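You operate a simulated robot arm through the tools that you are given. There is no shell and no other tool. Be economical: measure what you need, move in short steps, check, and stop when the job is done.

You are at the controls of a simulated robot arm. One attempt, no reset.

## Task
Leak-test the purple cap on the rig and sort it by its result.
Fine: tighten the collar, pump to about 6 bar, press MEASURE once; a drop over 0.3 bar goes to the MEND tray, else READY; release open before the collar is freed.

The check looks at the end state, three seconds after you hand in, the way a careful person would. Anything else that was tipped, shoved, dropped, spilled or broken makes it a failure. A push-on lid holds only when it is set on centred and level and pressed home; a screw cap is set on level and turned clockwise until tight.

## Robot
A 6-joint arm with a two-finger parallel gripper, fixed in place. Base frame: the origin is at the foot of the arm, x ahead of it, y to its left, z up; the work surface is at about z = 806. Units: mm, degrees, N and s.
With the tool pointing down near the work surface it reaches from about 260 to 680 mm from the base axis. Its first joint turns from -66.0 to 66.0 degrees. Payload 2.9 kg.
The tool frame sits at the grasp point between the pads (the TCP): z along the fingers, y along the line on which they close. The tips reach 30 mm beyond it. The gripper opens to 110 mm. The fingers are 20 mm wide and 10 mm thick; the gripper's body (48 by 112 mm) begins 55 mm behind the TCP.
Orientation is told as [roll, pitch, yaw] about the base's x, y, z axes, in that order, counted from this pose: with the fingers straight down and closing along the base's y, the tool's x points along the base's -x, its y along +y and its z along -z.

## Interface
- The arm moves only by the tool move_arm. Its arguments are lists of equal length, an entry for each row: "offset": the shift along the tool's x, y, z in mm, a list of three; "dr": the turn, a rotation vector about the tool's x, y, z in degrees, a list of three; "gripper": the closure in counts, from 0 (fully open) to 255 (shut). In form: {"offset": [[tx, ty, tz], ...], "dr": [[wx, wy, wz], ...], "gripper": [gripper, ...]}. A call has 1 to 20 rows; each row shifts and turns the commanded pose from where the row before left it, along the tool's axes as they then stand. Each row takes 0.2 s and may step no farther than 50 mm and 8.6 degrees from the row before; otherwise, or with a gripper value out of range, the whole call is refused. A pose out of reach is approached as far as the arm can. The call stops where the force on the tool passes 70 N (or 10 N more than at its start, if that is more) or the arm is blocked; 0.2 s more then pass. Each finger travels about 108 mm/s and halts on what it meets, pressing with about 33 N; the grip force reading is that of the motor and also rises with nothing between the fingers. The clock runs only during rows and for 0.2 s after the last one: add rows that do not move to give the fingers time. It gives the time, the measured TCP pose, the force on the tool (base axes), the opening and the grip force at its end, in the units of the frame above (readings bear some noise), with the torque about the TCP (base axes, N m) and any sound that the robot's microphone picked up.
- Cameras (640 x 400 px; columns grow to the right, rows downward): "scene" is fixed at [80.5, 436.8, 1364.9]; the picture's right is [-0.74, -0.67, 0.00], its down [-0.42, 0.46, -0.79] and it looks along [0.53, -0.58, -0.62] (base axes); focal length 259 px, centre (320, 200). "wrist" rides on the gripper at [72, 17, -103] in the tool frame; the picture's right is [-0.23, 0.97, 0.00], its down [-0.76, -0.18, -0.62] and it looks along [-0.61, -0.14, 0.78] (tool axes); focal length 222 px, centre (320, 200). There is no depth. A picture from a camera that has moved, and an enlarged one, comes with that camera's place and axes in the base frame and with its lens. The place of the scene camera against the robot may be out by one fixed shift of up to 25 mm in any direction.
- get_image(camera): a new picture of that camera. No time passes.
- zoom(camera, box): a new picture of the part [left, top, right, bottom] of that camera's present view, enlarged. No time passes.
- hand_in(): hands the job in; it is judged then, once.

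Go step by step. Nothing tells you positions but the pictures and the camera data: compare them with the known pose of the tool, close in by small moves and look again before you grip or let go. The budget is 120 turns and 64 pictures, counting those below and the enlarged ones. Unless the task says otherwise, let go and move clear before handing in, and close with one line.

The tools are called after "Request:" as name(argument=value, ...) on one line, values as JSON. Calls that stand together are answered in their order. move_arm: Moves the arm, as the interface text tells. Its arguments: {"type":"object","properties":{"offset":{"type":"array","items":{"type":"array","items":{"type":"number"}}},"dr":{"type":"array","items":{"type":"array","items":{"type":"number"}}},"gripper":{"type":"array","items":{"type":"number"}}},"required":["offset","dr","gripper"]} The other tools are called the same way: get_image (camera) takes a picture; zoom (camera, box) takes an enlarged picture of a part of a camera's view; hand_in () hands the job in.

At the start:

```text
time_s: 0.0
ee_pos: [457.1, 31.0, 1187.4]
tcp_rot: [-0.1, 0.0, 0.0]
ft_force: [-0.5, 0.0, 1.1]
wrist_torque: [0.0, -0.01, 0.0]
gripper_width: 110.1
grip_force: 0.1
```

scene: 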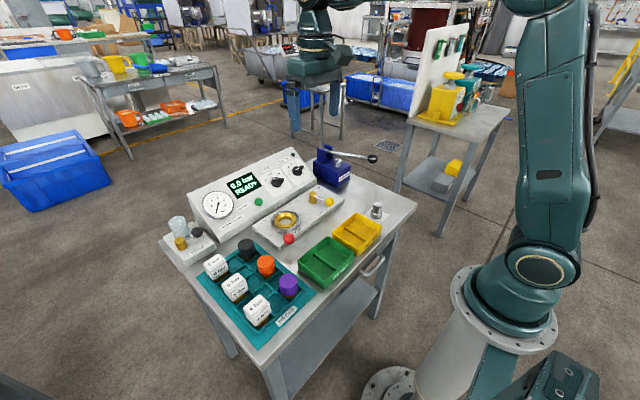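
wrist: 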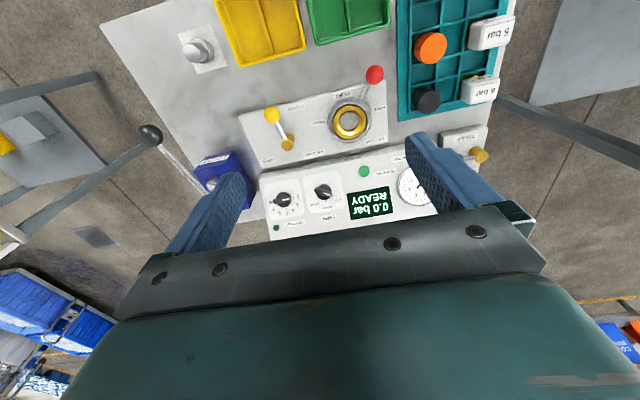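

I see a bench with a gauge panel, a port with collar and lever, a pump with a long handle, green and yellow trays, and a teal rack with caps and labelled blocks. I'll zoom in to read the labels first.

Request:
zoom(camera="scene", box=[180, 140, 400, 278])

Request:
zoom(camera="scene", box=[160, 210, 330, 340])

Request:
zoom(camera="wrist", box=[170, 0, 520, 240])

```text
2.90 times, centred on (290, 209) of scene
camera zoom: at [80.5, 436.8, 1364.9], right [-0.74, -0.67, 0.0], down [-0.42, 0.46, -0.79], along [0.53, -0.58, -0.62], focal length 751 px, centre (407, 174)
```

zoom: 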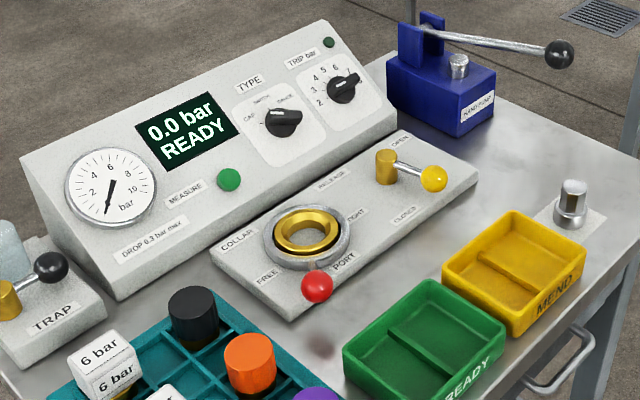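

```text
3.08 times, centred on (245, 275) of scene
camera zoom: at [80.5, 436.8, 1364.9], right [-0.74, -0.67, 0.0], down [-0.42, 0.46, -0.79], along [0.53, -0.58, -0.62], focal length 797 px, centre (551, -31)
```

zoom: 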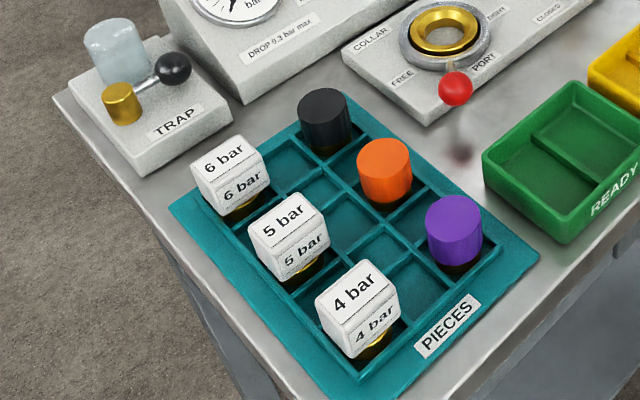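

```text
1.67 times, centred on (345, 120) of wrist
camera zoom: at [385.8, 47.7, 1290.0], right [0.23, 0.97, 0.0], down [0.76, -0.18, 0.62], along [0.61, -0.14, -0.78], focal length 370 px, centre (278, 333)
```

zoom: 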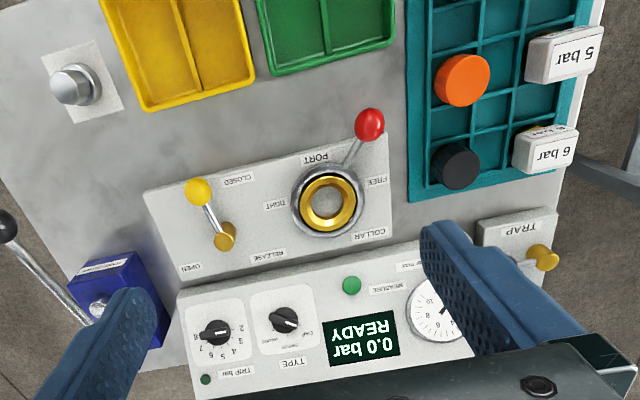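

The panel has a TYPE knob, TRIP knob, MEASURE button, collar lever (FREE/TIGHT), release lever (OPEN/CLOSED), trap and hand pump. I'll look closer at the knobs and the labels.

Request:
zoom(camera="scene", box=[255, 148, 315, 190])

Request:
zoom(camera="wrist", box=[260, 160, 400, 248])

Request:
zoom(camera="scene", box=[245, 180, 355, 252])

Request:
zoom(camera="wrist", box=[230, 60, 400, 170])

```text
9.52 times, centred on (285, 169) of scene
camera zoom: at [80.5, 436.8, 1364.9], right [-0.74, -0.67, 0.0], down [-0.42, 0.46, -0.79], along [0.53, -0.58, -0.62], focal length 2467 px, centre (653, 495)
```

zoom: 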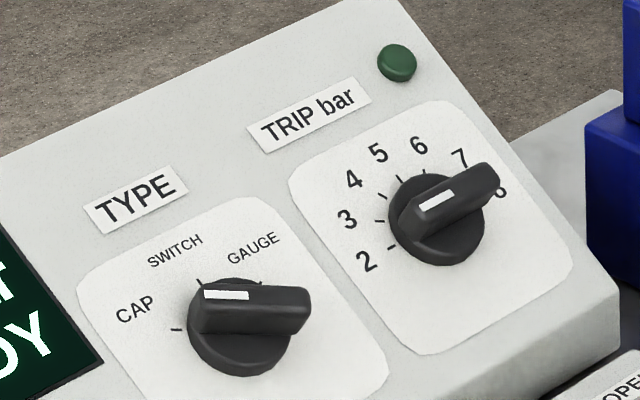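

```text
4.55 times, centred on (330, 204) of wrist
camera zoom: at [385.8, 47.7, 1290.0], right [0.23, 0.97, 0.0], down [0.76, -0.18, 0.62], along [0.61, -0.14, -0.78], focal length 1010 px, centre (274, 182)
```

zoom: 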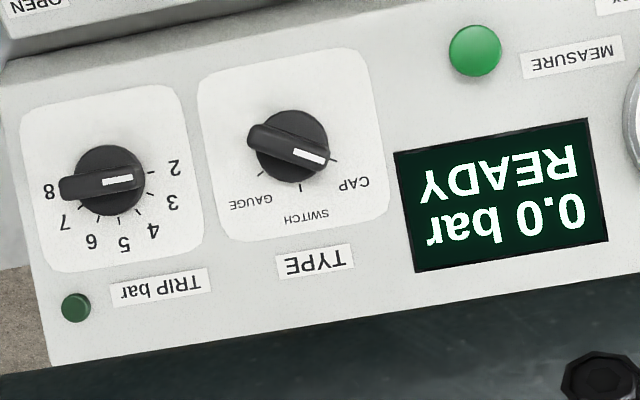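

```text
5.56 times, centred on (300, 216) of scene
camera zoom: at [80.5, 436.8, 1364.9], right [-0.74, -0.67, 0.0], down [-0.42, 0.46, -0.79], along [0.53, -0.58, -0.62], focal length 1439 px, centre (431, 111)
```

zoom: 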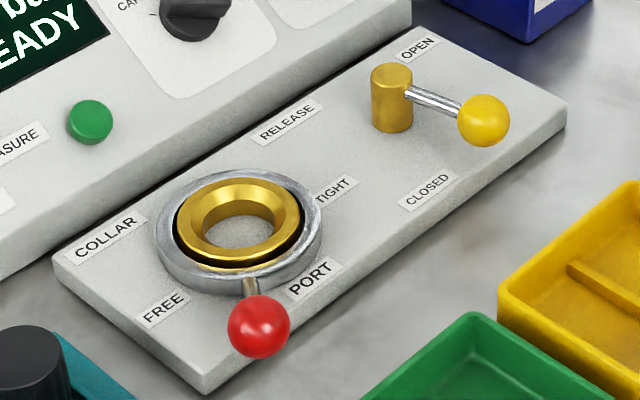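

```text
3.64 times, centred on (315, 115) of wrist
camera zoom: at [385.8, 47.7, 1290.0], right [0.23, 0.97, 0.0], down [0.76, -0.18, 0.62], along [0.61, -0.14, -0.78], focal length 808 px, centre (338, 509)
```

zoom: 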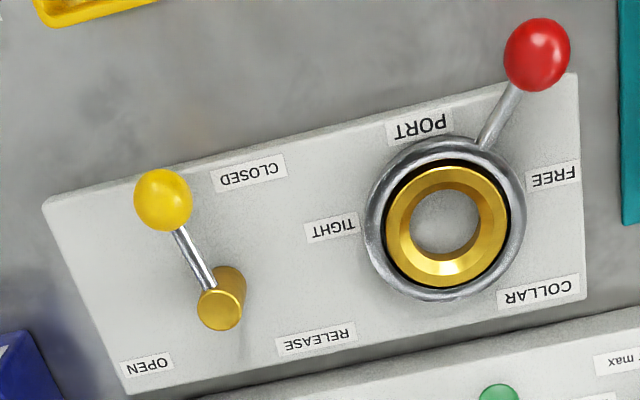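

TYPE is on CAP, the collar appears FREE, and the release lever's state is still unclear. I estimate the purple cap near (376, 220), the port near (552, 72), and the trays at x≈378. I'll move above the purple cap and look.

Request:
move_arm(offset=[[13.5, 31.5, 31], [13.5, 31.5, 31], [13.5, 31.5, 31], [13.5, 31.5, 31], [13.5, 31.5, 31], [13.5, 31.5, 31], [0, 0, 0]], dr=[[0, 0, 0], [0, 0, 0], [0, 0, 0], [0, 0, 0], [0, 0, 0], [0, 0, 0], [0, 0, 0]], gripper=[100, 100, 100, 100, 100, 100, 100])

Request:
get_image(camera="wrist")

```text
time_s: 1.6
ee_pos: [374.0, 218.1, 1000.6]
tcp_rot: [0.0, 0.1, -0.2]
ft_force: [0.4, 0.5, 0.5]
wrist_torque: [-0.03, 0.04, 0.0]
gripper_width: 66.6
grip_force: 0.0
```

```text
54 pictures are left
camera wrist: at [302.3, 235.8, 1102.4], right [0.23, 0.97, 0.0], down [0.76, -0.18, 0.62], along [0.61, -0.14, -0.78], focal length 222 px, centre (320, 200)
```

wrist: 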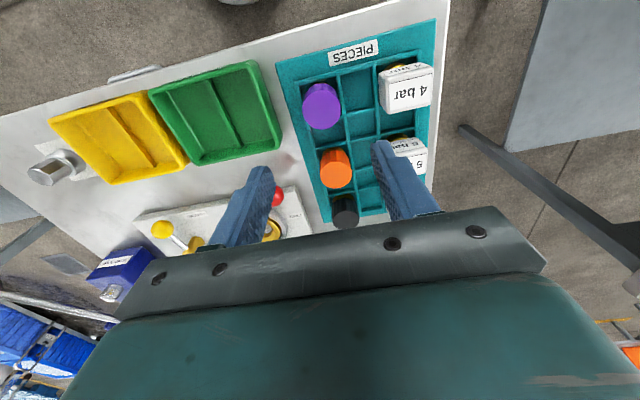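

Request:
zoom(camera="wrist", box=[270, 40, 440, 150])

```text
3.64 times, centred on (355, 95) of wrist
camera zoom: at [302.3, 235.8, 1102.4], right [0.23, 0.97, 0.0], down [0.76, -0.18, 0.62], along [0.61, -0.14, -0.78], focal length 808 px, centre (193, 582)
```

zoom: 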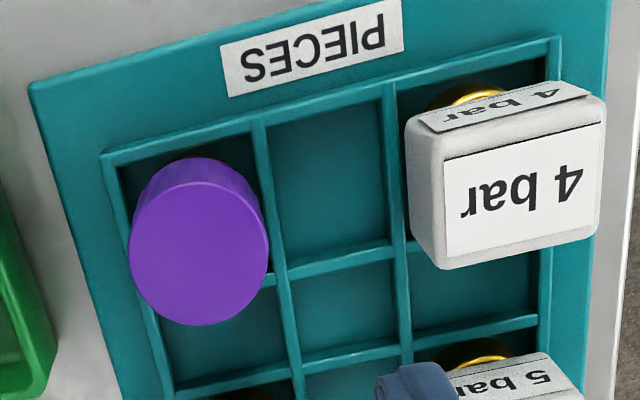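

The purple cap top is about 40 mm across near (377, 221). I'll go lower above it with wide fingers and look again to fix its height.

Request:
move_arm(offset=[[-3, 3, 40], [0, 0, 40], [0, 0, 0]], dr=[[0, 0, 0], [0, 0, 0], [0, 0, 0]], gripper=[90, 90, 90])

Request:
get_image(camera="wrist")

Request:
zoom(camera="scene", box=[220, 200, 340, 320])

```text
time_s: 2.4
ee_pos: [380.6, 224.4, 920.0]
tcp_rot: [0.0, 0.0, 0.0]
ft_force: [0.3, -1.0, -1.0]
wrist_torque: [0.0, -0.01, -0.04]
gripper_width: 71.1
grip_force: 0.0
```

```text
52 pictures are left
camera wrist: at [307.9, 240.8, 1022.9], right [0.23, 0.97, 0.0], down [0.76, -0.18, 0.62], along [0.61, -0.14, -0.78], focal length 222 px, centre (320, 200)
```

wrist: 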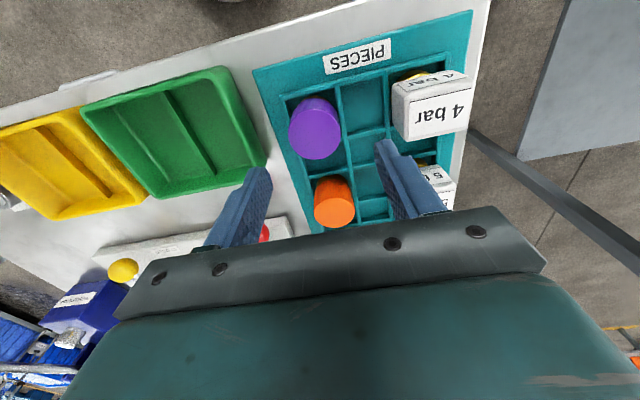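

```text
3.33 times, centred on (280, 260) of scene
camera zoom: at [80.5, 436.8, 1364.9], right [-0.74, -0.67, 0.0], down [-0.42, 0.46, -0.79], along [0.53, -0.58, -0.62], focal length 863 px, centre (453, 0)
```

zoom: 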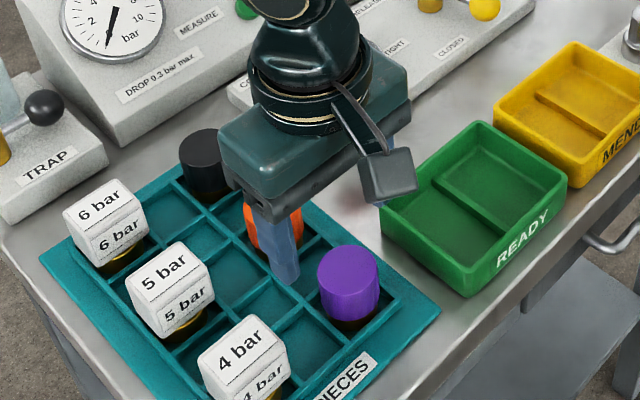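

Request:
zoom(camera="wrist", box=[250, 70, 410, 170])

```text
4.00 times, centred on (330, 120) of wrist
camera zoom: at [307.9, 240.8, 1022.9], right [0.23, 0.97, 0.0], down [0.76, -0.18, 0.62], along [0.61, -0.14, -0.78], focal length 888 px, centre (280, 520)
```

zoom: 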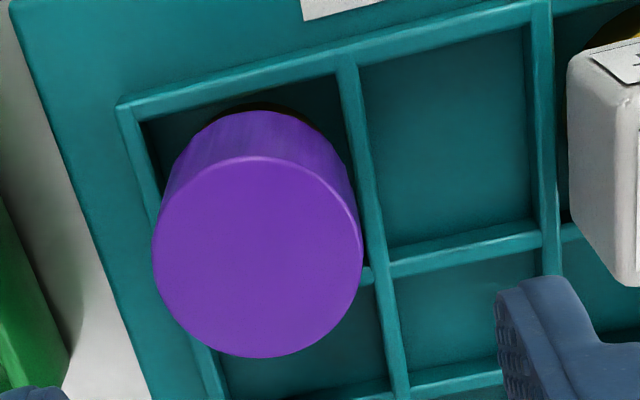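

The two views put the cap top at about (378, 220.5, z≈847), 42 mm wide. The pose readings look noisy by about 2 mm, so I'll repeat one without moving before descending.

Request:
move_arm(offset=[[0, 0, 0]], dr=[[0, 0, 0]], gripper=[90])

Request:
move_arm(offset=[[0, 0, 0]], dr=[[0, 0, 0]], gripper=[90])

```text
time_s: 2.8
ee_pos: [379.7, 224.0, 919.6]
tcp_rot: [0.0, 0.0, 0.0]
ft_force: [0.5, 0.2, -0.3]
wrist_torque: [-0.02, 0.01, 0.02]
gripper_width: 71.0
grip_force: 0.1
```

```text
time_s: 3.2
ee_pos: [378.8, 223.9, 920.4]
tcp_rot: [0.0, 0.1, 0.0]
ft_force: [-0.2, -0.1, 0.0]
wrist_torque: [-0.05, 0.0, 0.02]
gripper_width: 71.2
grip_force: 0.1
```

Request:
move_arm(offset=[[1.5, -3, 38], [0, 0, 0]], dr=[[0, 0, 0], [0, 0, 0]], gripper=[100, 100])

Request:
get_image(camera="wrist")

Request:
zoom(camera="scene", box=[220, 220, 340, 320])

```text
time_s: 3.8
ee_pos: [377.6, 219.6, 882.0]
tcp_rot: [0.0, 0.0, -0.1]
ft_force: [0.1, 0.9, 0.1]
wrist_torque: [0.01, 0.01, 0.0]
gripper_width: 67.1
grip_force: 0.1
```

```text
49 pictures are left
camera wrist: at [305.7, 237.5, 985.5], right [0.23, 0.97, 0.0], down [0.76, -0.18, 0.62], along [0.61, -0.14, -0.78], focal length 222 px, centre (320, 200)
```

wrist: 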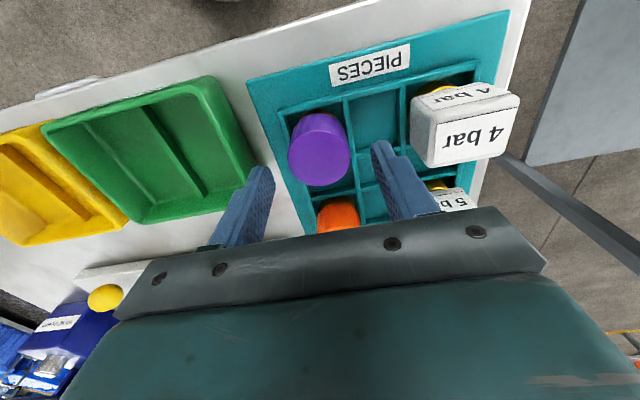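

```text
4.00 times, centred on (280, 270) of scene
camera zoom: at [80.5, 436.8, 1364.9], right [-0.74, -0.67, 0.0], down [-0.42, 0.46, -0.79], along [0.53, -0.58, -0.62], focal length 1036 px, centre (480, -80)
```

zoom: 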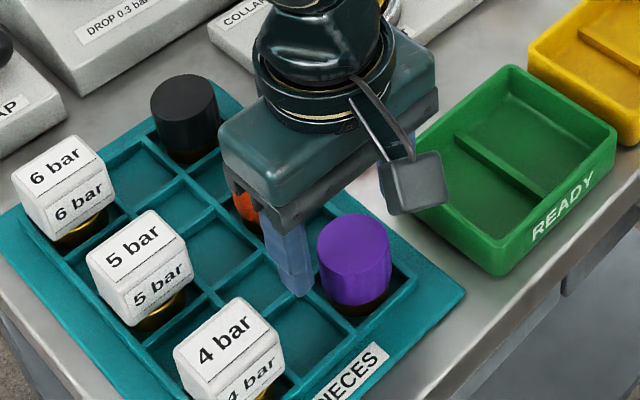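

The fingertips straddle the cap and are well centred on it. I'll descend to put the tips just above the rack walls and close.

Request:
move_arm(offset=[[1, 0, 15], [0, 0, 11], [0, 0, 0], [0, 0, 0], [0, 0, 0], [0, 0, 0]], dr=[[0, 0, 0], [0, 0, 0], [0, 0, 0], [0, 0, 0], [0, 0, 0], [0, 0, 0]], gripper=[100, 100, 100, 200, 200, 200])

Request:
get_image(camera="wrist")

```text
time_s: 5.2
ee_pos: [376.2, 218.7, 856.0]
tcp_rot: [0.0, 0.0, 0.0]
ft_force: [-0.4, 1.1, -0.4]
wrist_torque: [0.02, 0.02, 0.0]
gripper_width: 40.8
grip_force: 33.0
```

```text
47 pictures are left
camera wrist: at [304.3, 237.1, 959.2], right [0.23, 0.97, 0.0], down [0.76, -0.18, 0.62], along [0.61, -0.14, -0.78], focal length 222 px, centre (320, 200)
```

wrist: 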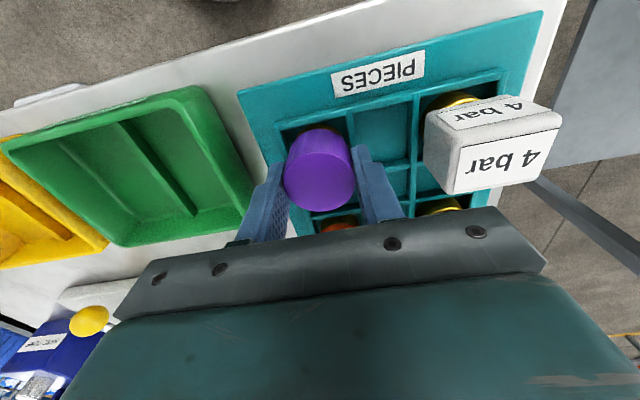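

The cap is gripped at 40.8 mm. I'll lift it straight up and check.

Request:
move_arm(offset=[[0, 0, -10], [0, 0, -30], [0, 0, -40], [0, 0, -30], [0, 0, 0]], dr=[[0, 0, 0], [0, 0, 0], [0, 0, 0], [0, 0, 0], [0, 0, 0]], gripper=[200, 200, 200, 200, 200])

Request:
zoom(camera="scene", box=[200, 140, 360, 300])

```text
time_s: 6.4
ee_pos: [379.4, 218.9, 965.8]
tcp_rot: [0.0, 0.0, -0.1]
ft_force: [-0.6, -0.2, -0.3]
wrist_torque: [-0.03, 0.03, 0.02]
gripper_width: 41.0
grip_force: 33.0
```

```text
2.50 times, centred on (280, 220) of scene
camera zoom: at [80.5, 436.8, 1364.9], right [-0.74, -0.67, 0.0], down [-0.42, 0.46, -0.79], along [0.53, -0.58, -0.62], focal length 648 px, centre (420, 150)
```

zoom: 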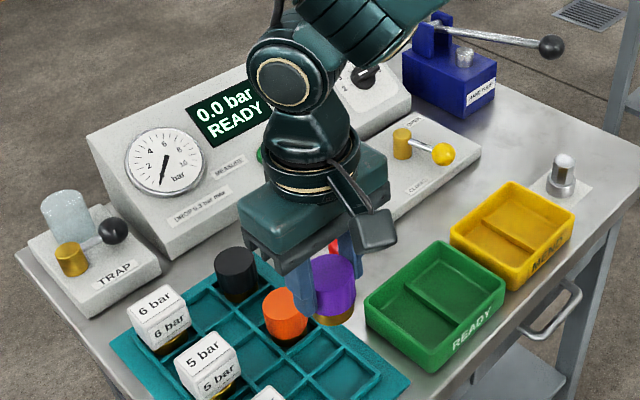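

The cap is in hand with its brass flange at the bottom. I'll carry it above the port, high enough to see the port past the cap.

Request:
move_arm(offset=[[0, 0, -34], [-34.8, -29.4, 0], [-34.8, -29.4, 0], [-34.8, -29.4, 0], [-34.8, -29.4, 0], [-34.8, -29.4, 0], [0, 0, 0], [0, 0, 0]], dr=[[0, 0, 0], [0, 0, 0], [0, 0, 0], [0, 0, 0], [0, 0, 0], [0, 0, 0], [0, 0, 0], [0, 0, 0]], gripper=[200, 200, 200, 200, 200, 200, 200, 200])

Request:
get_image(camera="wrist")

Request:
zoom(camera="wrist", box=[220, 50, 420, 175])

```text
time_s: 8.2
ee_pos: [553.4, 71.4, 1001.0]
tcp_rot: [0.0, 0.0, -0.1]
ft_force: [0.7, -0.5, -0.7]
wrist_torque: [0.01, -0.01, 0.0]
gripper_width: 41.1
grip_force: 32.9
```

```text
45 pictures are left
camera wrist: at [481.1, 88.7, 1103.6], right [0.23, 0.97, 0.0], down [0.76, -0.18, 0.62], along [0.61, -0.14, -0.78], focal length 222 px, centre (320, 200)
```

wrist: 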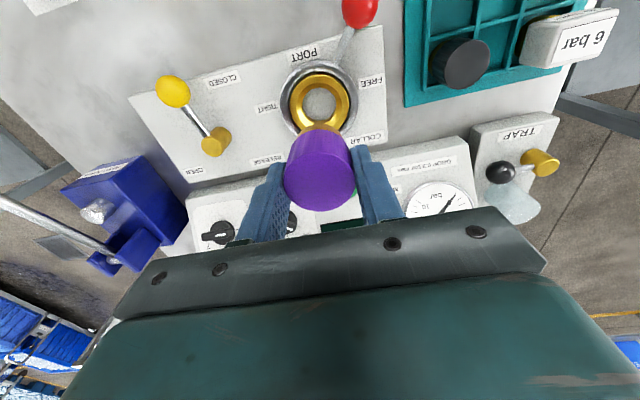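

```text
3.20 times, centred on (320, 112) of wrist
camera zoom: at [481.1, 88.7, 1103.6], right [0.23, 0.97, 0.0], down [0.76, -0.18, 0.62], along [0.61, -0.14, -0.78], focal length 711 px, centre (320, 480)
```

zoom: 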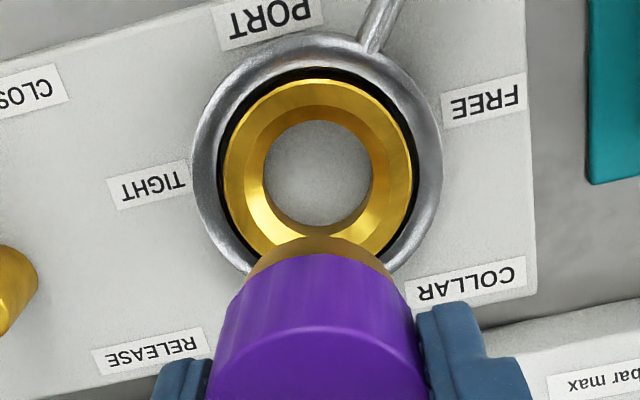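

The port lines up in y and may be a few mm nearer than the tool in x. I'll go 60 mm lower and compare again from both cameras.

Request:
move_arm(offset=[[2.5, 1, 35], [0, 0, 25], [0, 0, 0]], dr=[[0, 0, 0], [0, 0, 0], [0, 0, 0]], gripper=[200, 200, 200])

Request:
zoom(camera="wrist", box=[220, 50, 420, 175])

Request:
zoom(camera="scene", box=[230, 150, 350, 250])

```text
time_s: 9.0
ee_pos: [549.3, 73.0, 939.5]
tcp_rot: [0.0, 0.0, 0.0]
ft_force: [0.4, -0.1, -0.9]
wrist_torque: [-0.03, 0.02, -0.03]
gripper_width: 40.6
grip_force: 33.4
```

```text
3.20 times, centred on (320, 112) of wrist
camera zoom: at [477.4, 90.4, 1043.3], right [0.23, 0.97, 0.0], down [0.76, -0.18, 0.62], along [0.61, -0.14, -0.78], focal length 711 px, centre (320, 480)
```

zoom: 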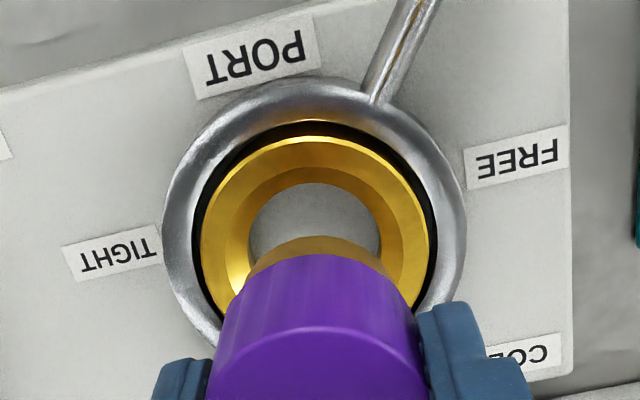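

```text
4.00 times, centred on (290, 200) of scene
camera zoom: at [80.5, 436.8, 1364.9], right [-0.74, -0.67, 0.0], down [-0.42, 0.46, -0.79], along [0.53, -0.58, -0.62], focal length 1036 px, centre (440, 200)
```

zoom: 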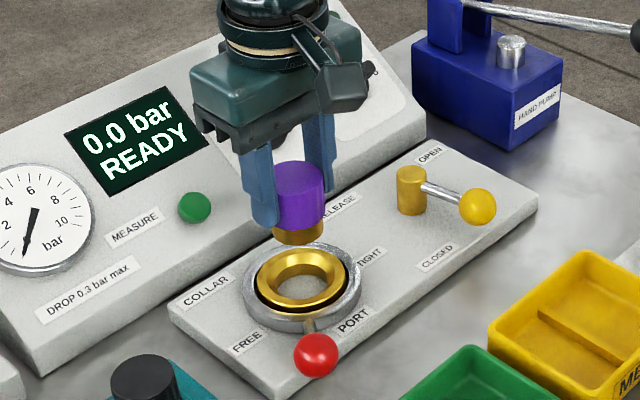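

Both views agree to within about 2–3 mm. I'll lower to just above the port and look again at higher zoom.

Request:
move_arm(offset=[[0.5, -0.8, 30], [0, 0, 0]], dr=[[0, 0, 0], [0, 0, 0]], gripper=[200, 200])

Request:
zoom(camera="wrist", box=[240, 80, 400, 180])

Request:
zoom(camera="scene", box=[270, 178, 334, 238])

```text
time_s: 9.6
ee_pos: [547.1, 71.4, 911.8]
tcp_rot: [0.0, 0.0, 0.0]
ft_force: [-0.1, -0.1, -0.7]
wrist_torque: [-0.02, 0.0, 0.02]
gripper_width: 40.9
grip_force: 33.4
```

```text
4.00 times, centred on (320, 130) of wrist
camera zoom: at [475.7, 89.1, 1013.7], right [0.23, 0.97, 0.0], down [0.76, -0.18, 0.62], along [0.61, -0.14, -0.78], focal length 888 px, centre (320, 480)
```

zoom: 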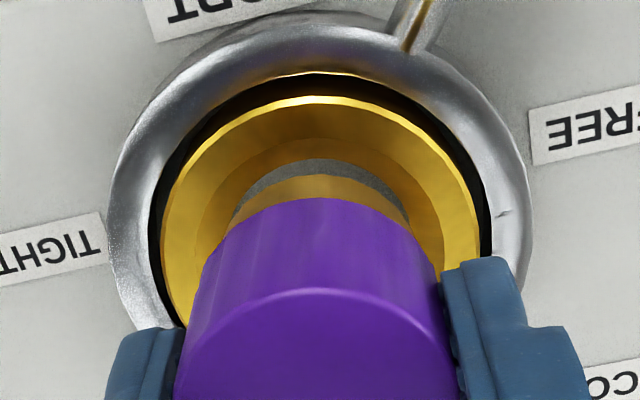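

```text
6.67 times, centred on (302, 208) of scene
camera zoom: at [80.5, 436.8, 1364.9], right [-0.74, -0.67, 0.0], down [-0.42, 0.46, -0.79], along [0.53, -0.58, -0.62], focal length 1727 px, centre (440, 147)
```

zoom: 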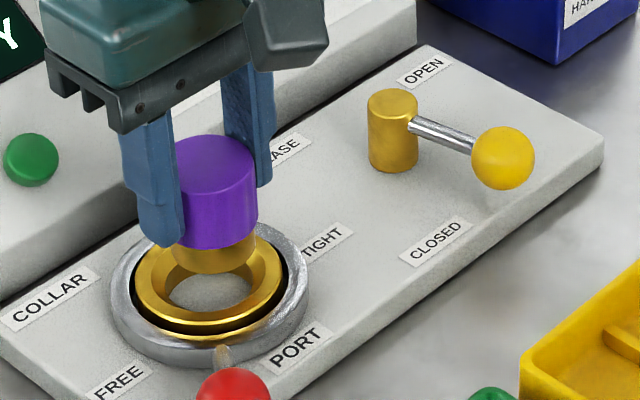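

Both views now suggest the cap should go about 3 mm further in +x, with y centred. I'll shift and re-check.

Request:
move_arm(offset=[[-3, 0, 8], [0, 0, 0]], dr=[[0, 0, 0], [0, 0, 0]], gripper=[200, 200])

Request:
zoom(camera="wrist", box=[240, 80, 400, 180])

Request:
zoom(camera="scene", box=[270, 178, 334, 238])

```text
time_s: 10.2
ee_pos: [551.3, 72.1, 903.3]
tcp_rot: [-0.1, 0.0, 0.0]
ft_force: [-0.8, -0.4, -2.0]
wrist_torque: [0.01, -0.01, 0.01]
gripper_width: 40.8
grip_force: 33.1
```

```text
4.00 times, centred on (320, 130) of wrist
camera zoom: at [478.8, 89.5, 1006.0], right [0.23, 0.97, 0.0], down [0.76, -0.18, 0.62], along [0.61, -0.14, -0.78], focal length 888 px, centre (320, 480)
```

zoom: 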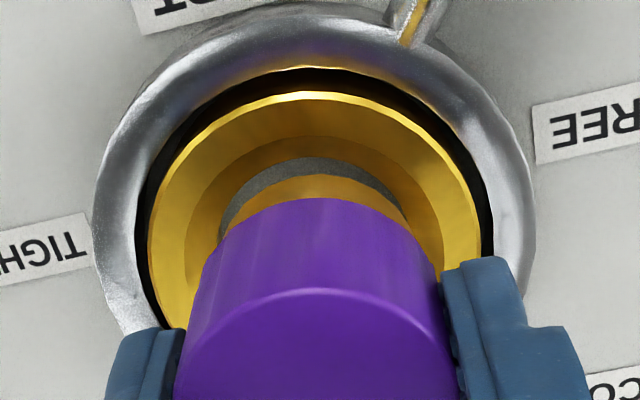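

```text
6.67 times, centred on (302, 208) of scene
camera zoom: at [80.5, 436.8, 1364.9], right [-0.74, -0.67, 0.0], down [-0.42, 0.46, -0.79], along [0.53, -0.58, -0.62], focal length 1727 px, centre (440, 147)
```

zoom: 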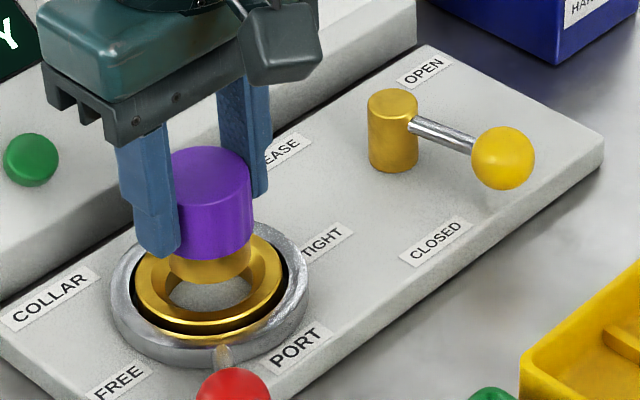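

Nearly aligned: I'll nudge slightly in x and y, lower further, and check before seating.

Request:
move_arm(offset=[[-1.2, -1.0, 10], [0, 0, 0]], dr=[[0, 0, 0], [0, 0, 0]], gripper=[200, 200])

Request:
zoom(camera="wrist", box=[240, 80, 400, 180])

Request:
zoom(camera="scene", box=[270, 190, 318, 235])

```text
time_s: 10.8
ee_pos: [553.0, 69.8, 893.1]
tcp_rot: [0.1, 0.1, 0.0]
ft_force: [0.4, 0.0, -0.7]
wrist_torque: [-0.03, 0.01, 0.01]
gripper_width: 41.0
grip_force: 32.3
```

```text
4.00 times, centred on (320, 130) of wrist
camera zoom: at [480.6, 88.5, 996.2], right [0.23, 0.97, 0.0], down [0.76, -0.18, 0.62], along [0.61, -0.14, -0.78], focal length 888 px, centre (320, 480)
```

zoom: 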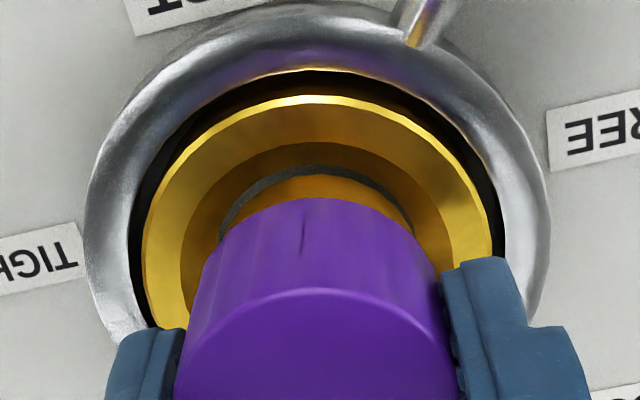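

```text
8.89 times, centred on (294, 212) of scene
camera zoom: at [80.5, 436.8, 1364.9], right [-0.74, -0.67, 0.0], down [-0.42, 0.46, -0.79], along [0.53, -0.58, -0.62], focal length 2302 px, centre (551, 89)
```

zoom: 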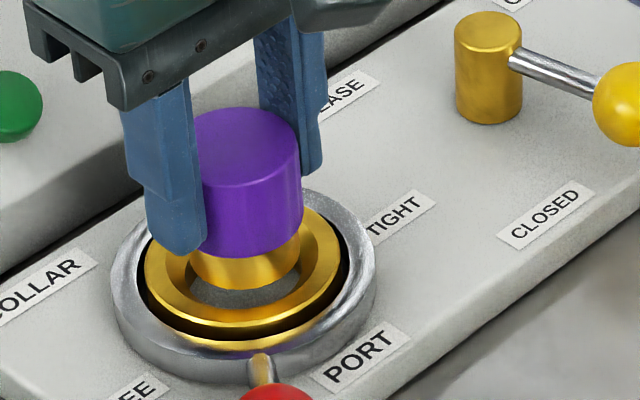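

The neck and port are now concentric in both views. I'll lower in small steps until contact.

Request:
move_arm(offset=[[0, 0, 3], [0, 0, 3], [0, 0, 3], [0, 0, 3], [0, 0, 3], [0, 0, 0]], dr=[[0, 0, 0], [0, 0, 0], [0, 0, 0], [0, 0, 0], [0, 0, 0], [0, 0, 0]], gripper=[200, 200, 200, 200, 200, 200])

Request:
zoom(camera="scene", box=[270, 190, 318, 235])

```text
time_s: 12.2
ee_pos: [553.9, 70.3, 877.6]
tcp_rot: [0.0, -0.3, -0.1]
ft_force: [18.2, -8.2, -1.5]
wrist_torque: [-0.4, -0.88, 0.03]
gripper_width: 40.9
grip_force: 32.8
```

```text
8.89 times, centred on (294, 212) of scene
camera zoom: at [80.9, 436.6, 1364.9], right [-0.74, -0.67, 0.0], down [-0.42, 0.46, -0.79], along [0.53, -0.58, -0.62], focal length 2302 px, centre (551, 89)
```

zoom: 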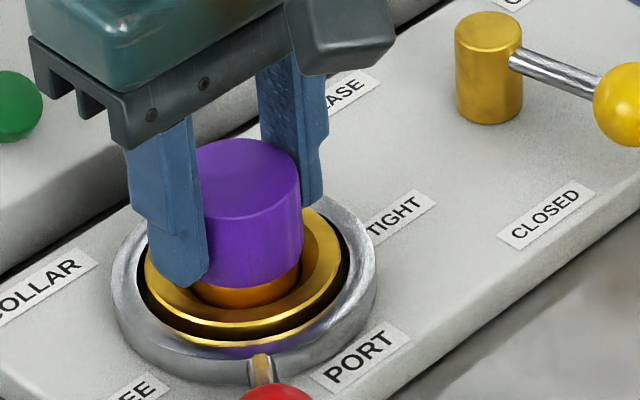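

The lateral force shows the neck touching the hole's near side, so the port wants the tool further +x and slightly -y. I'll adjust that way.

Request:
move_arm(offset=[[-1, -0.5, 0], [0, 0, 0]], dr=[[0, 0, 0], [0, 0, 0]], gripper=[200, 200])

```text
time_s: 12.8
ee_pos: [554.4, 69.6, 876.3]
tcp_rot: [0.1, -0.1, 0.0]
ft_force: [15.3, -6.1, 1.1]
wrist_torque: [-0.27, -0.72, 0.0]
gripper_width: 41.0
grip_force: 32.9
```

Request:
move_arm(offset=[[-2, -0.8, 0], [-1, -0.5, 0], [0, 0, 0]], dr=[[0, 0, 0], [0, 0, 0], [0, 0, 0]], gripper=[200, 200, 200])

```text
time_s: 13.6
ee_pos: [555.7, 70.2, 877.6]
tcp_rot: [0.1, 0.3, 0.1]
ft_force: [-0.5, -0.5, -0.4]
wrist_torque: [0.01, 0.01, -0.02]
gripper_width: 40.6
grip_force: 33.0
```

The side force is gone, so the neck sits in the hole. I'll continue down gently until it bottoms.

Request:
move_arm(offset=[[0, 0, 2], [0, 0, 2], [0, 0, 2], [0, 0, 0]], dr=[[0, 0, 0], [0, 0, 0], [0, 0, 0], [0, 0, 0]], gripper=[200, 200, 200, 200])

Request:
zoom(camera="scene", box=[270, 190, 318, 235])

```text
time_s: 14.6
ee_pos: [556.5, 68.8, 871.0]
tcp_rot: [0.1, 0.0, 0.1]
ft_force: [0.1, -0.6, -0.3]
wrist_torque: [0.0, 0.01, 0.0]
gripper_width: 41.4
grip_force: 32.9
```

```text
8.89 times, centred on (294, 212) of scene
camera zoom: at [80.5, 436.8, 1364.9], right [-0.74, -0.67, 0.0], down [-0.42, 0.46, -0.79], along [0.53, -0.58, -0.62], focal length 2302 px, centre (551, 89)
```

zoom: 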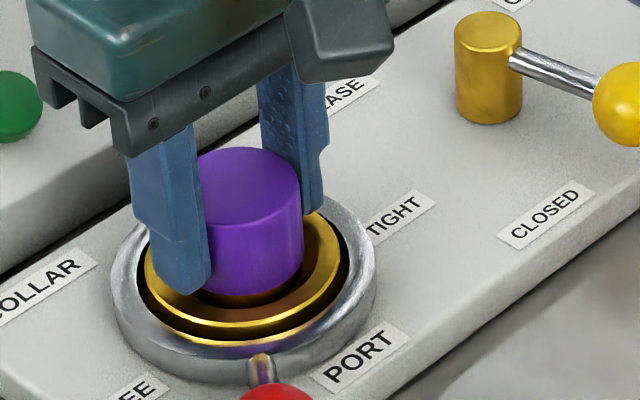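

Request:
move_arm(offset=[[0, 0, 1.5], [0, 0, 1.5], [0, 0, 0]], dr=[[0, 0, 0], [0, 0, 0], [0, 0, 0]], gripper=[200, 200, 200])

Request:
move_arm(offset=[[0, 0, 1.5], [0, 0, 1.5], [0, 0, 0]], dr=[[0, 0, 0], [0, 0, 0], [0, 0, 0]], gripper=[200, 200, 200])

```text
time_s: 15.4
ee_pos: [556.2, 70.4, 869.4]
tcp_rot: [0.0, -0.2, 0.0]
ft_force: [-0.5, -0.1, 7.0]
wrist_torque: [-0.02, 0.2, -0.02]
gripper_width: 40.7
grip_force: 33.1
```

```text
time_s: 16.2
ee_pos: [557.5, 69.7, 868.2]
tcp_rot: [0.0, -0.3, 0.0]
ft_force: [-2.8, -2.4, 28.3]
wrist_torque: [-0.15, 0.33, -0.01]
gripper_width: 41.0
grip_force: 33.2
```

Firm vertical contact at z≈868. I'll check whether the cap itself is seated level or the fingertips are resting.

Request:
zoom(camera="scene", box=[270, 190, 318, 235])

Request:
zoom(camera="wrist", box=[240, 80, 400, 180])

```text
8.89 times, centred on (294, 212) of scene
camera zoom: at [79.9, 436.7, 1365.0], right [-0.74, -0.67, 0.0], down [-0.42, 0.46, -0.79], along [0.53, -0.58, -0.62], focal length 2302 px, centre (551, 89)
```

zoom: 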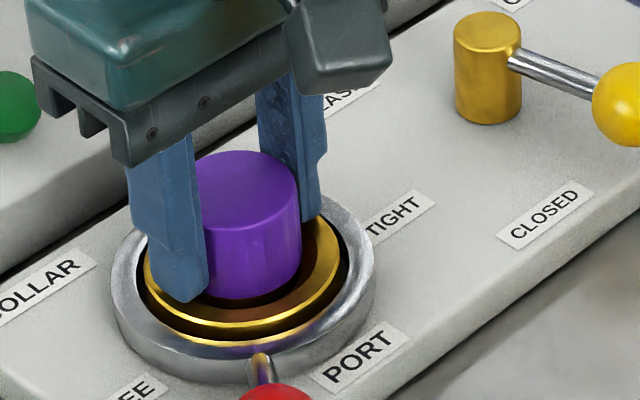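

```text
4.00 times, centred on (320, 130) of wrist
camera zoom: at [484.7, 86.5, 970.5], right [0.23, 0.97, 0.0], down [0.76, -0.18, 0.63], along [0.61, -0.14, -0.78], focal length 888 px, centre (320, 480)
```

zoom: 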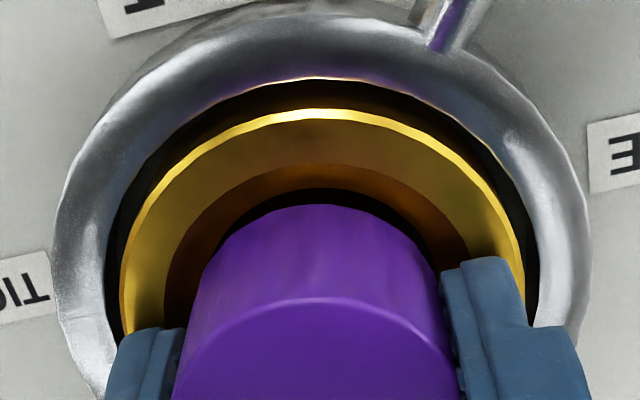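

The cap is down in the seat and level. I'll open just a hair, rise, and check that it stays seated.

Request:
move_arm(offset=[[0, 0, 0], [0, 0, 0], [0, 0, -10], [0, 0, -20], [0, 0, -30], [0, 0, 0]], dr=[[0, 0, 0], [0, 0, 0], [0, 0, 0], [0, 0, 0], [0, 0, 0], [0, 0, 0]], gripper=[152, 150, 140, 120, 100, 100])

Request:
get_image(camera="wrist")

Request:
zoom(camera="scene", box=[260, 180, 340, 240])

```text
time_s: 17.6
ee_pos: [555.1, 68.7, 925.1]
tcp_rot: [0.0, 0.0, 0.0]
ft_force: [0.0, -0.4, -0.1]
wrist_torque: [-0.03, 0.0, 0.0]
gripper_width: 66.7
grip_force: 0.1
```

```text
31 pictures are left
camera wrist: at [483.6, 86.3, 1028.0], right [0.23, 0.97, 0.0], down [0.76, -0.18, 0.62], along [0.61, -0.14, -0.78], focal length 222 px, centre (320, 200)
```

wrist: 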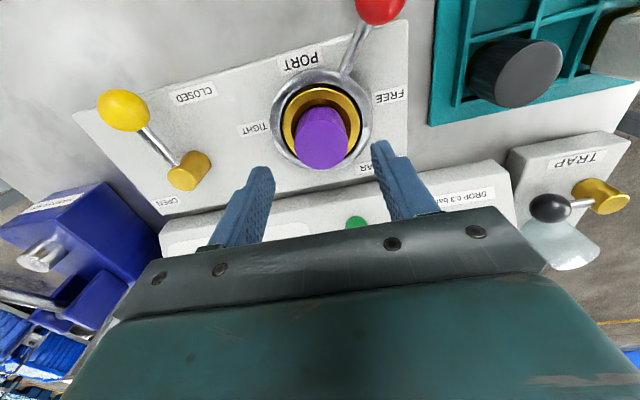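

```text
6.67 times, centred on (300, 210) of scene
camera zoom: at [80.5, 436.8, 1364.9], right [-0.74, -0.67, 0.0], down [-0.42, 0.46, -0.79], along [0.53, -0.58, -0.62], focal length 1727 px, centre (453, 133)
```

zoom: 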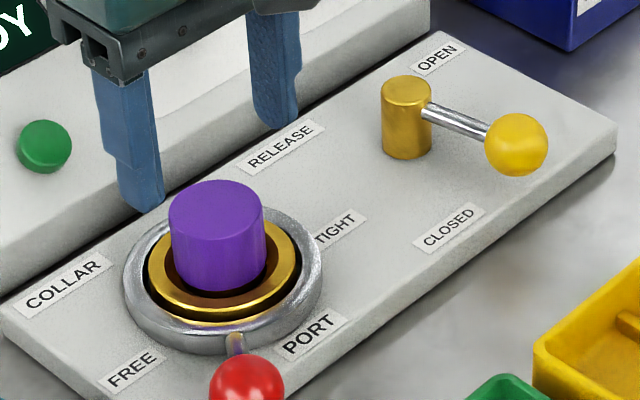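

The cap stands level in the port. The collar's red knob is about (479, 124, 850) with the lever on the FREE side, so I'll move above it with open fingers.

Request:
move_arm(offset=[[0, 0, -20], [25.7, 18.3, 0], [25.7, 18.3, 0], [25.7, 18.3, 0], [0, 0, 25], [0, 0, 0]], dr=[[0, 0, 0], [0, 0, 0], [0, 0, 0], [0, 0, 0], [0, 0, 0], [0, 0, 0]], gripper=[110, 140, 140, 140, 140, 140])

Request:
get_image(camera="wrist")

```text
time_s: 19.0
ee_pos: [480.7, 124.5, 919.9]
tcp_rot: [0.0, 0.0, 0.0]
ft_force: [0.5, 0.5, -0.5]
wrist_torque: [-0.01, 0.01, 0.04]
gripper_width: 49.7
grip_force: 0.0
```

```text
29 pictures are left
camera wrist: at [408.7, 141.4, 1022.9], right [0.23, 0.97, 0.0], down [0.76, -0.18, 0.62], along [0.61, -0.14, -0.78], focal length 222 px, centre (320, 200)
```

wrist: 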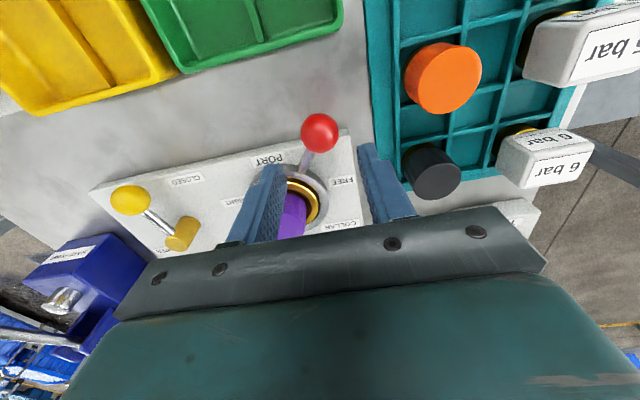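

The red knob (about 31 mm) is centred between the fingers. I'll descend to straddle it.

Request:
move_arm(offset=[[3, 0, 30], [0, 0, 28], [0, 0, 0]], dr=[[0, 0, 0], [0, 0, 0], [0, 0, 0]], gripper=[140, 140, 140])

Request:
zoom(camera="scene", box=[240, 180, 340, 260])

```text
time_s: 19.8
ee_pos: [477.9, 123.4, 862.6]
tcp_rot: [-0.1, 0.0, -0.1]
ft_force: [0.0, 0.3, -0.3]
wrist_torque: [0.0, 0.0, 0.01]
gripper_width: 49.6
grip_force: 0.1
```

```text
5.00 times, centred on (290, 220) of scene
camera zoom: at [80.5, 436.8, 1364.9], right [-0.74, -0.67, 0.0], down [-0.42, 0.46, -0.79], along [0.53, -0.58, -0.62], focal length 1295 px, centre (470, 100)
```

zoom: 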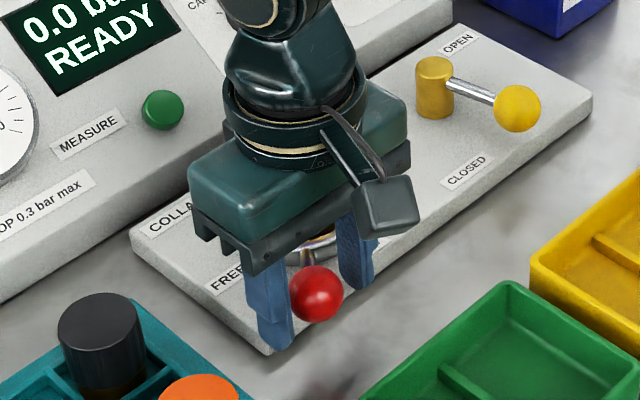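

I'll narrow the grip around the knob and swing it along its arc toward TIGHT (through the PORT side), starting with a short stretch.

Request:
move_arm(offset=[[0, 0, 0], [3.4, -5.6, 0], [3.3, -5.6, 0], [2.6, -6.1, 0], [2.6, -6.2, 0], [0, 0, 0]], dr=[[0, 0, 0], [0, 0, 0], [0, 0, 0], [0, 0, 0], [0, 0, 0], [0, 0, 0]], gripper=[165, 165, 165, 165, 165, 165])

```text
time_s: 21.2
ee_pos: [464.8, 100.5, 863.1]
tcp_rot: [0.0, -0.1, 0.0]
ft_force: [0.1, -0.2, 0.1]
wrist_torque: [0.0, -0.02, -0.01]
gripper_width: 39.3
grip_force: 0.5
```

Request:
move_arm(offset=[[3.4, -12.9, 0], [1.7, -13.2, 0], [-0.3, -13.3, 0], [0, 0, 0]], dr=[[0, 0, 0], [0, 0, 0], [0, 0, 0], [0, 0, 0]], gripper=[165, 165, 165, 165])

Request:
zoom(camera="scene", box=[240, 180, 340, 260])

```text
time_s: 22.2
ee_pos: [460.8, 61.2, 863.1]
tcp_rot: [0.1, 0.0, 0.0]
ft_force: [0.2, 0.7, 0.3]
wrist_torque: [0.03, 0.01, 0.01]
gripper_width: 39.3
grip_force: 0.5
```

```text
5.00 times, centred on (290, 220) of scene
camera zoom: at [80.5, 436.8, 1364.9], right [-0.74, -0.67, 0.0], down [-0.42, 0.46, -0.79], along [0.53, -0.58, -0.62], focal length 1295 px, centre (470, 100)
```

zoom: 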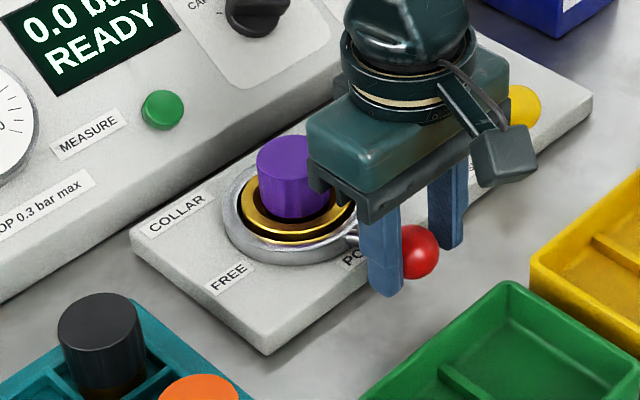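

The knob follows. I'll continue until it meets its stop.

Request:
move_arm(offset=[[-2.1, -13.2, 0], [-3.8, -12.8, 0], [-5.7, -12, 0], [0, 0, 0]], dr=[[0, 0, 0], [0, 0, 0], [0, 0, 0], [0, 0, 0]], gripper=[165, 165, 165, 165])

```text
time_s: 23.2
ee_pos: [471.3, 24.4, 863.0]
tcp_rot: [0.0, 0.0, 0.1]
ft_force: [-0.7, 1.3, -0.4]
wrist_torque: [-0.02, -0.02, -0.02]
gripper_width: 38.9
grip_force: 0.3
```

Request:
move_arm(offset=[[-7.3, -11.2, 0], [-4.3, -5, 0], [-4.5, -4.7, 0], [0, 0, 0]], dr=[[0, 0, 0], [0, 0, 0], [0, 0, 0], [0, 0, 0]], gripper=[165, 165, 165, 165])

Request:
get_image(camera="wrist")

```text
time_s: 24.2
ee_pos: [482.7, 5.6, 861.2]
tcp_rot: [0.2, 0.7, 0.5]
ft_force: [-27.9, 23.9, 5.3]
wrist_torque: [0.61, 0.51, 0.88]
gripper_width: 50.9
grip_force: 11.9
```

```text
26 pictures are left
camera wrist: at [412.0, 21.8, 964.7], right [0.22, 0.98, 0.0], down [0.77, -0.17, 0.61], along [0.6, -0.13, -0.79], focal length 222 px, centre (320, 200)
```

wrist: 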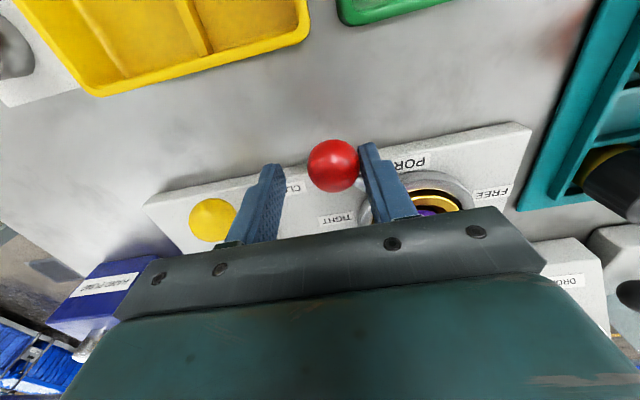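

The force rise and knob position show the collar hit its TIGHT stop. I'll back off the knob, rise, and go look at the pump handle; by the label geometry the release lever looks CLOSED already.

Request:
move_arm(offset=[[4, 5, 0], [0, 0, -30], [0, 0, -50], [0, 0, -50], [0, 0, -50], [0, -50, 0], [0, -50, 0], [0, -50, 0], [0, -50, 0], [0, 0, 0]], dr=[[0, 0, 0], [0, 0, 0], [0, 0, 0], [0, 0, 0], [0, 0, 0], [0, 0, 0], [0, 0, 0], [0, 0, 0], [0, 0, 0], [0, 0, 0]], gripper=[140, 140, 140, 140, 140, 140, 140, 140, 140, 140])

Request:
get_image(camera="wrist")

Request:
zoom(camera="scene", box=[220, 130, 400, 250])

```text
time_s: 26.4
ee_pos: [481.5, -191.4, 1043.5]
tcp_rot: [0.0, 0.0, 0.0]
ft_force: [-0.3, 0.0, -0.8]
wrist_torque: [0.01, -0.01, 0.03]
gripper_width: 49.7
grip_force: 0.0
```

```text
25 pictures are left
camera wrist: at [410.6, -173.7, 1146.5], right [0.23, 0.97, 0.0], down [0.76, -0.18, 0.62], along [0.61, -0.14, -0.78], focal length 222 px, centre (320, 200)
```

wrist: 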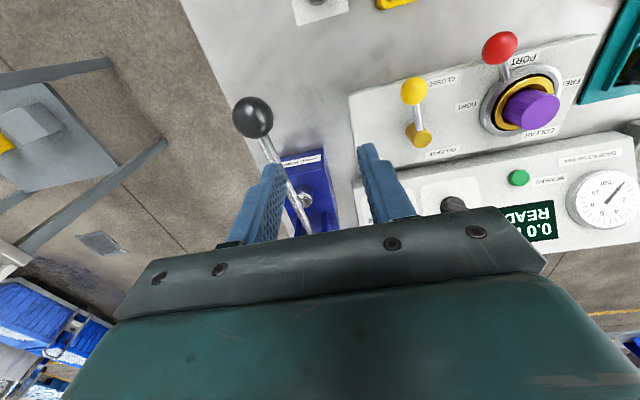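

```text
3.33 times, centred on (310, 190) of scene
camera zoom: at [80.5, 436.8, 1364.9], right [-0.74, -0.67, 0.0], down [-0.42, 0.46, -0.79], along [0.53, -0.58, -0.62], focal length 863 px, centre (353, 233)
```

zoom: 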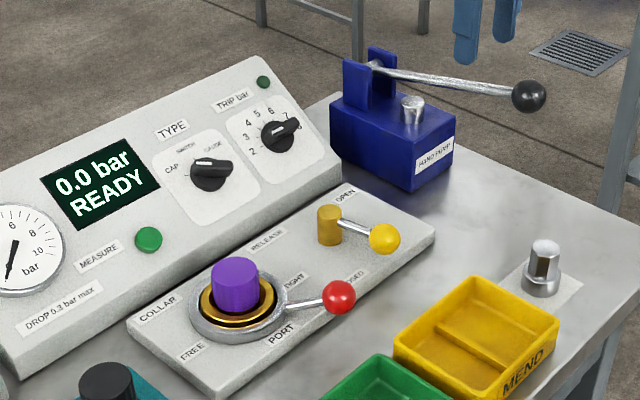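

The collar is tight. I place the pump's black knob near (462, -247, 946), with its lever running along x, so I'll move above it with open fingers and check.

Request:
move_arm(offset=[[10, -28, 0], [10, -28, 0], [0, 0, 33], [0, 0, 0]], dr=[[0, 0, 0], [0, 0, 0], [0, 0, 0], [0, 0, 0]], gripper=[90, 90, 90, 90])

Request:
get_image(camera="wrist")

```text
time_s: 27.4
ee_pos: [461.2, -248.4, 1010.1]
tcp_rot: [0.0, 0.1, 0.0]
ft_force: [-0.4, -0.2, -0.9]
wrist_torque: [0.0, 0.0, -0.02]
gripper_width: 70.9
grip_force: 0.0
```

```text
23 pictures are left
camera wrist: at [389.7, -231.0, 1112.4], right [0.23, 0.97, 0.0], down [0.76, -0.18, 0.62], along [0.61, -0.14, -0.78], focal length 222 px, centre (320, 200)
```

wrist: 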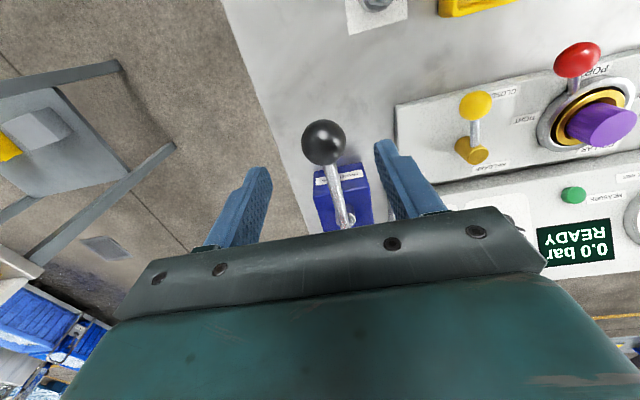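

The knob is centred under the fingers. I'll descend and grip it gently.

Request:
move_arm(offset=[[0, 2.5, 30], [0, 0, 28], [0, 0, 0], [0, 0, 0], [0, 0, 0]], dr=[[0, 0, 0], [0, 0, 0], [0, 0, 0], [0, 0, 0], [0, 0, 0]], gripper=[90, 90, 190, 190, 190])

Request:
zoom(camera="scene", box=[220, 110, 420, 230])

```text
time_s: 28.6
ee_pos: [463.8, -243.3, 950.1]
tcp_rot: [0.2, 0.1, 0.1]
ft_force: [-0.1, 21.2, 0.4]
wrist_torque: [0.01, -0.07, -0.02]
gripper_width: 34.2
grip_force: 45.3
```

```text
3.20 times, centred on (320, 170) of scene
camera zoom: at [80.4, 437.4, 1364.7], right [-0.74, -0.67, 0.0], down [-0.42, 0.46, -0.79], along [0.53, -0.58, -0.62], focal length 829 px, centre (320, 296)
```

zoom: 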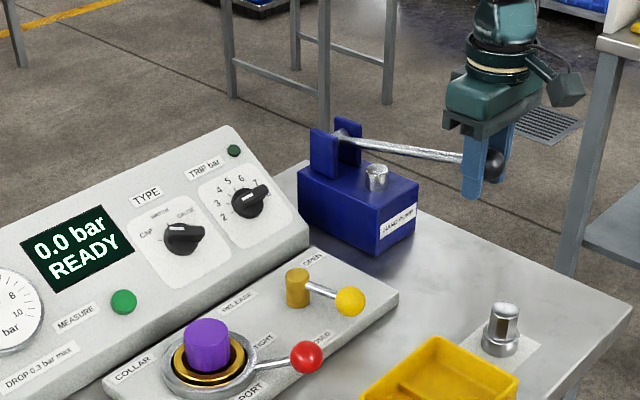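

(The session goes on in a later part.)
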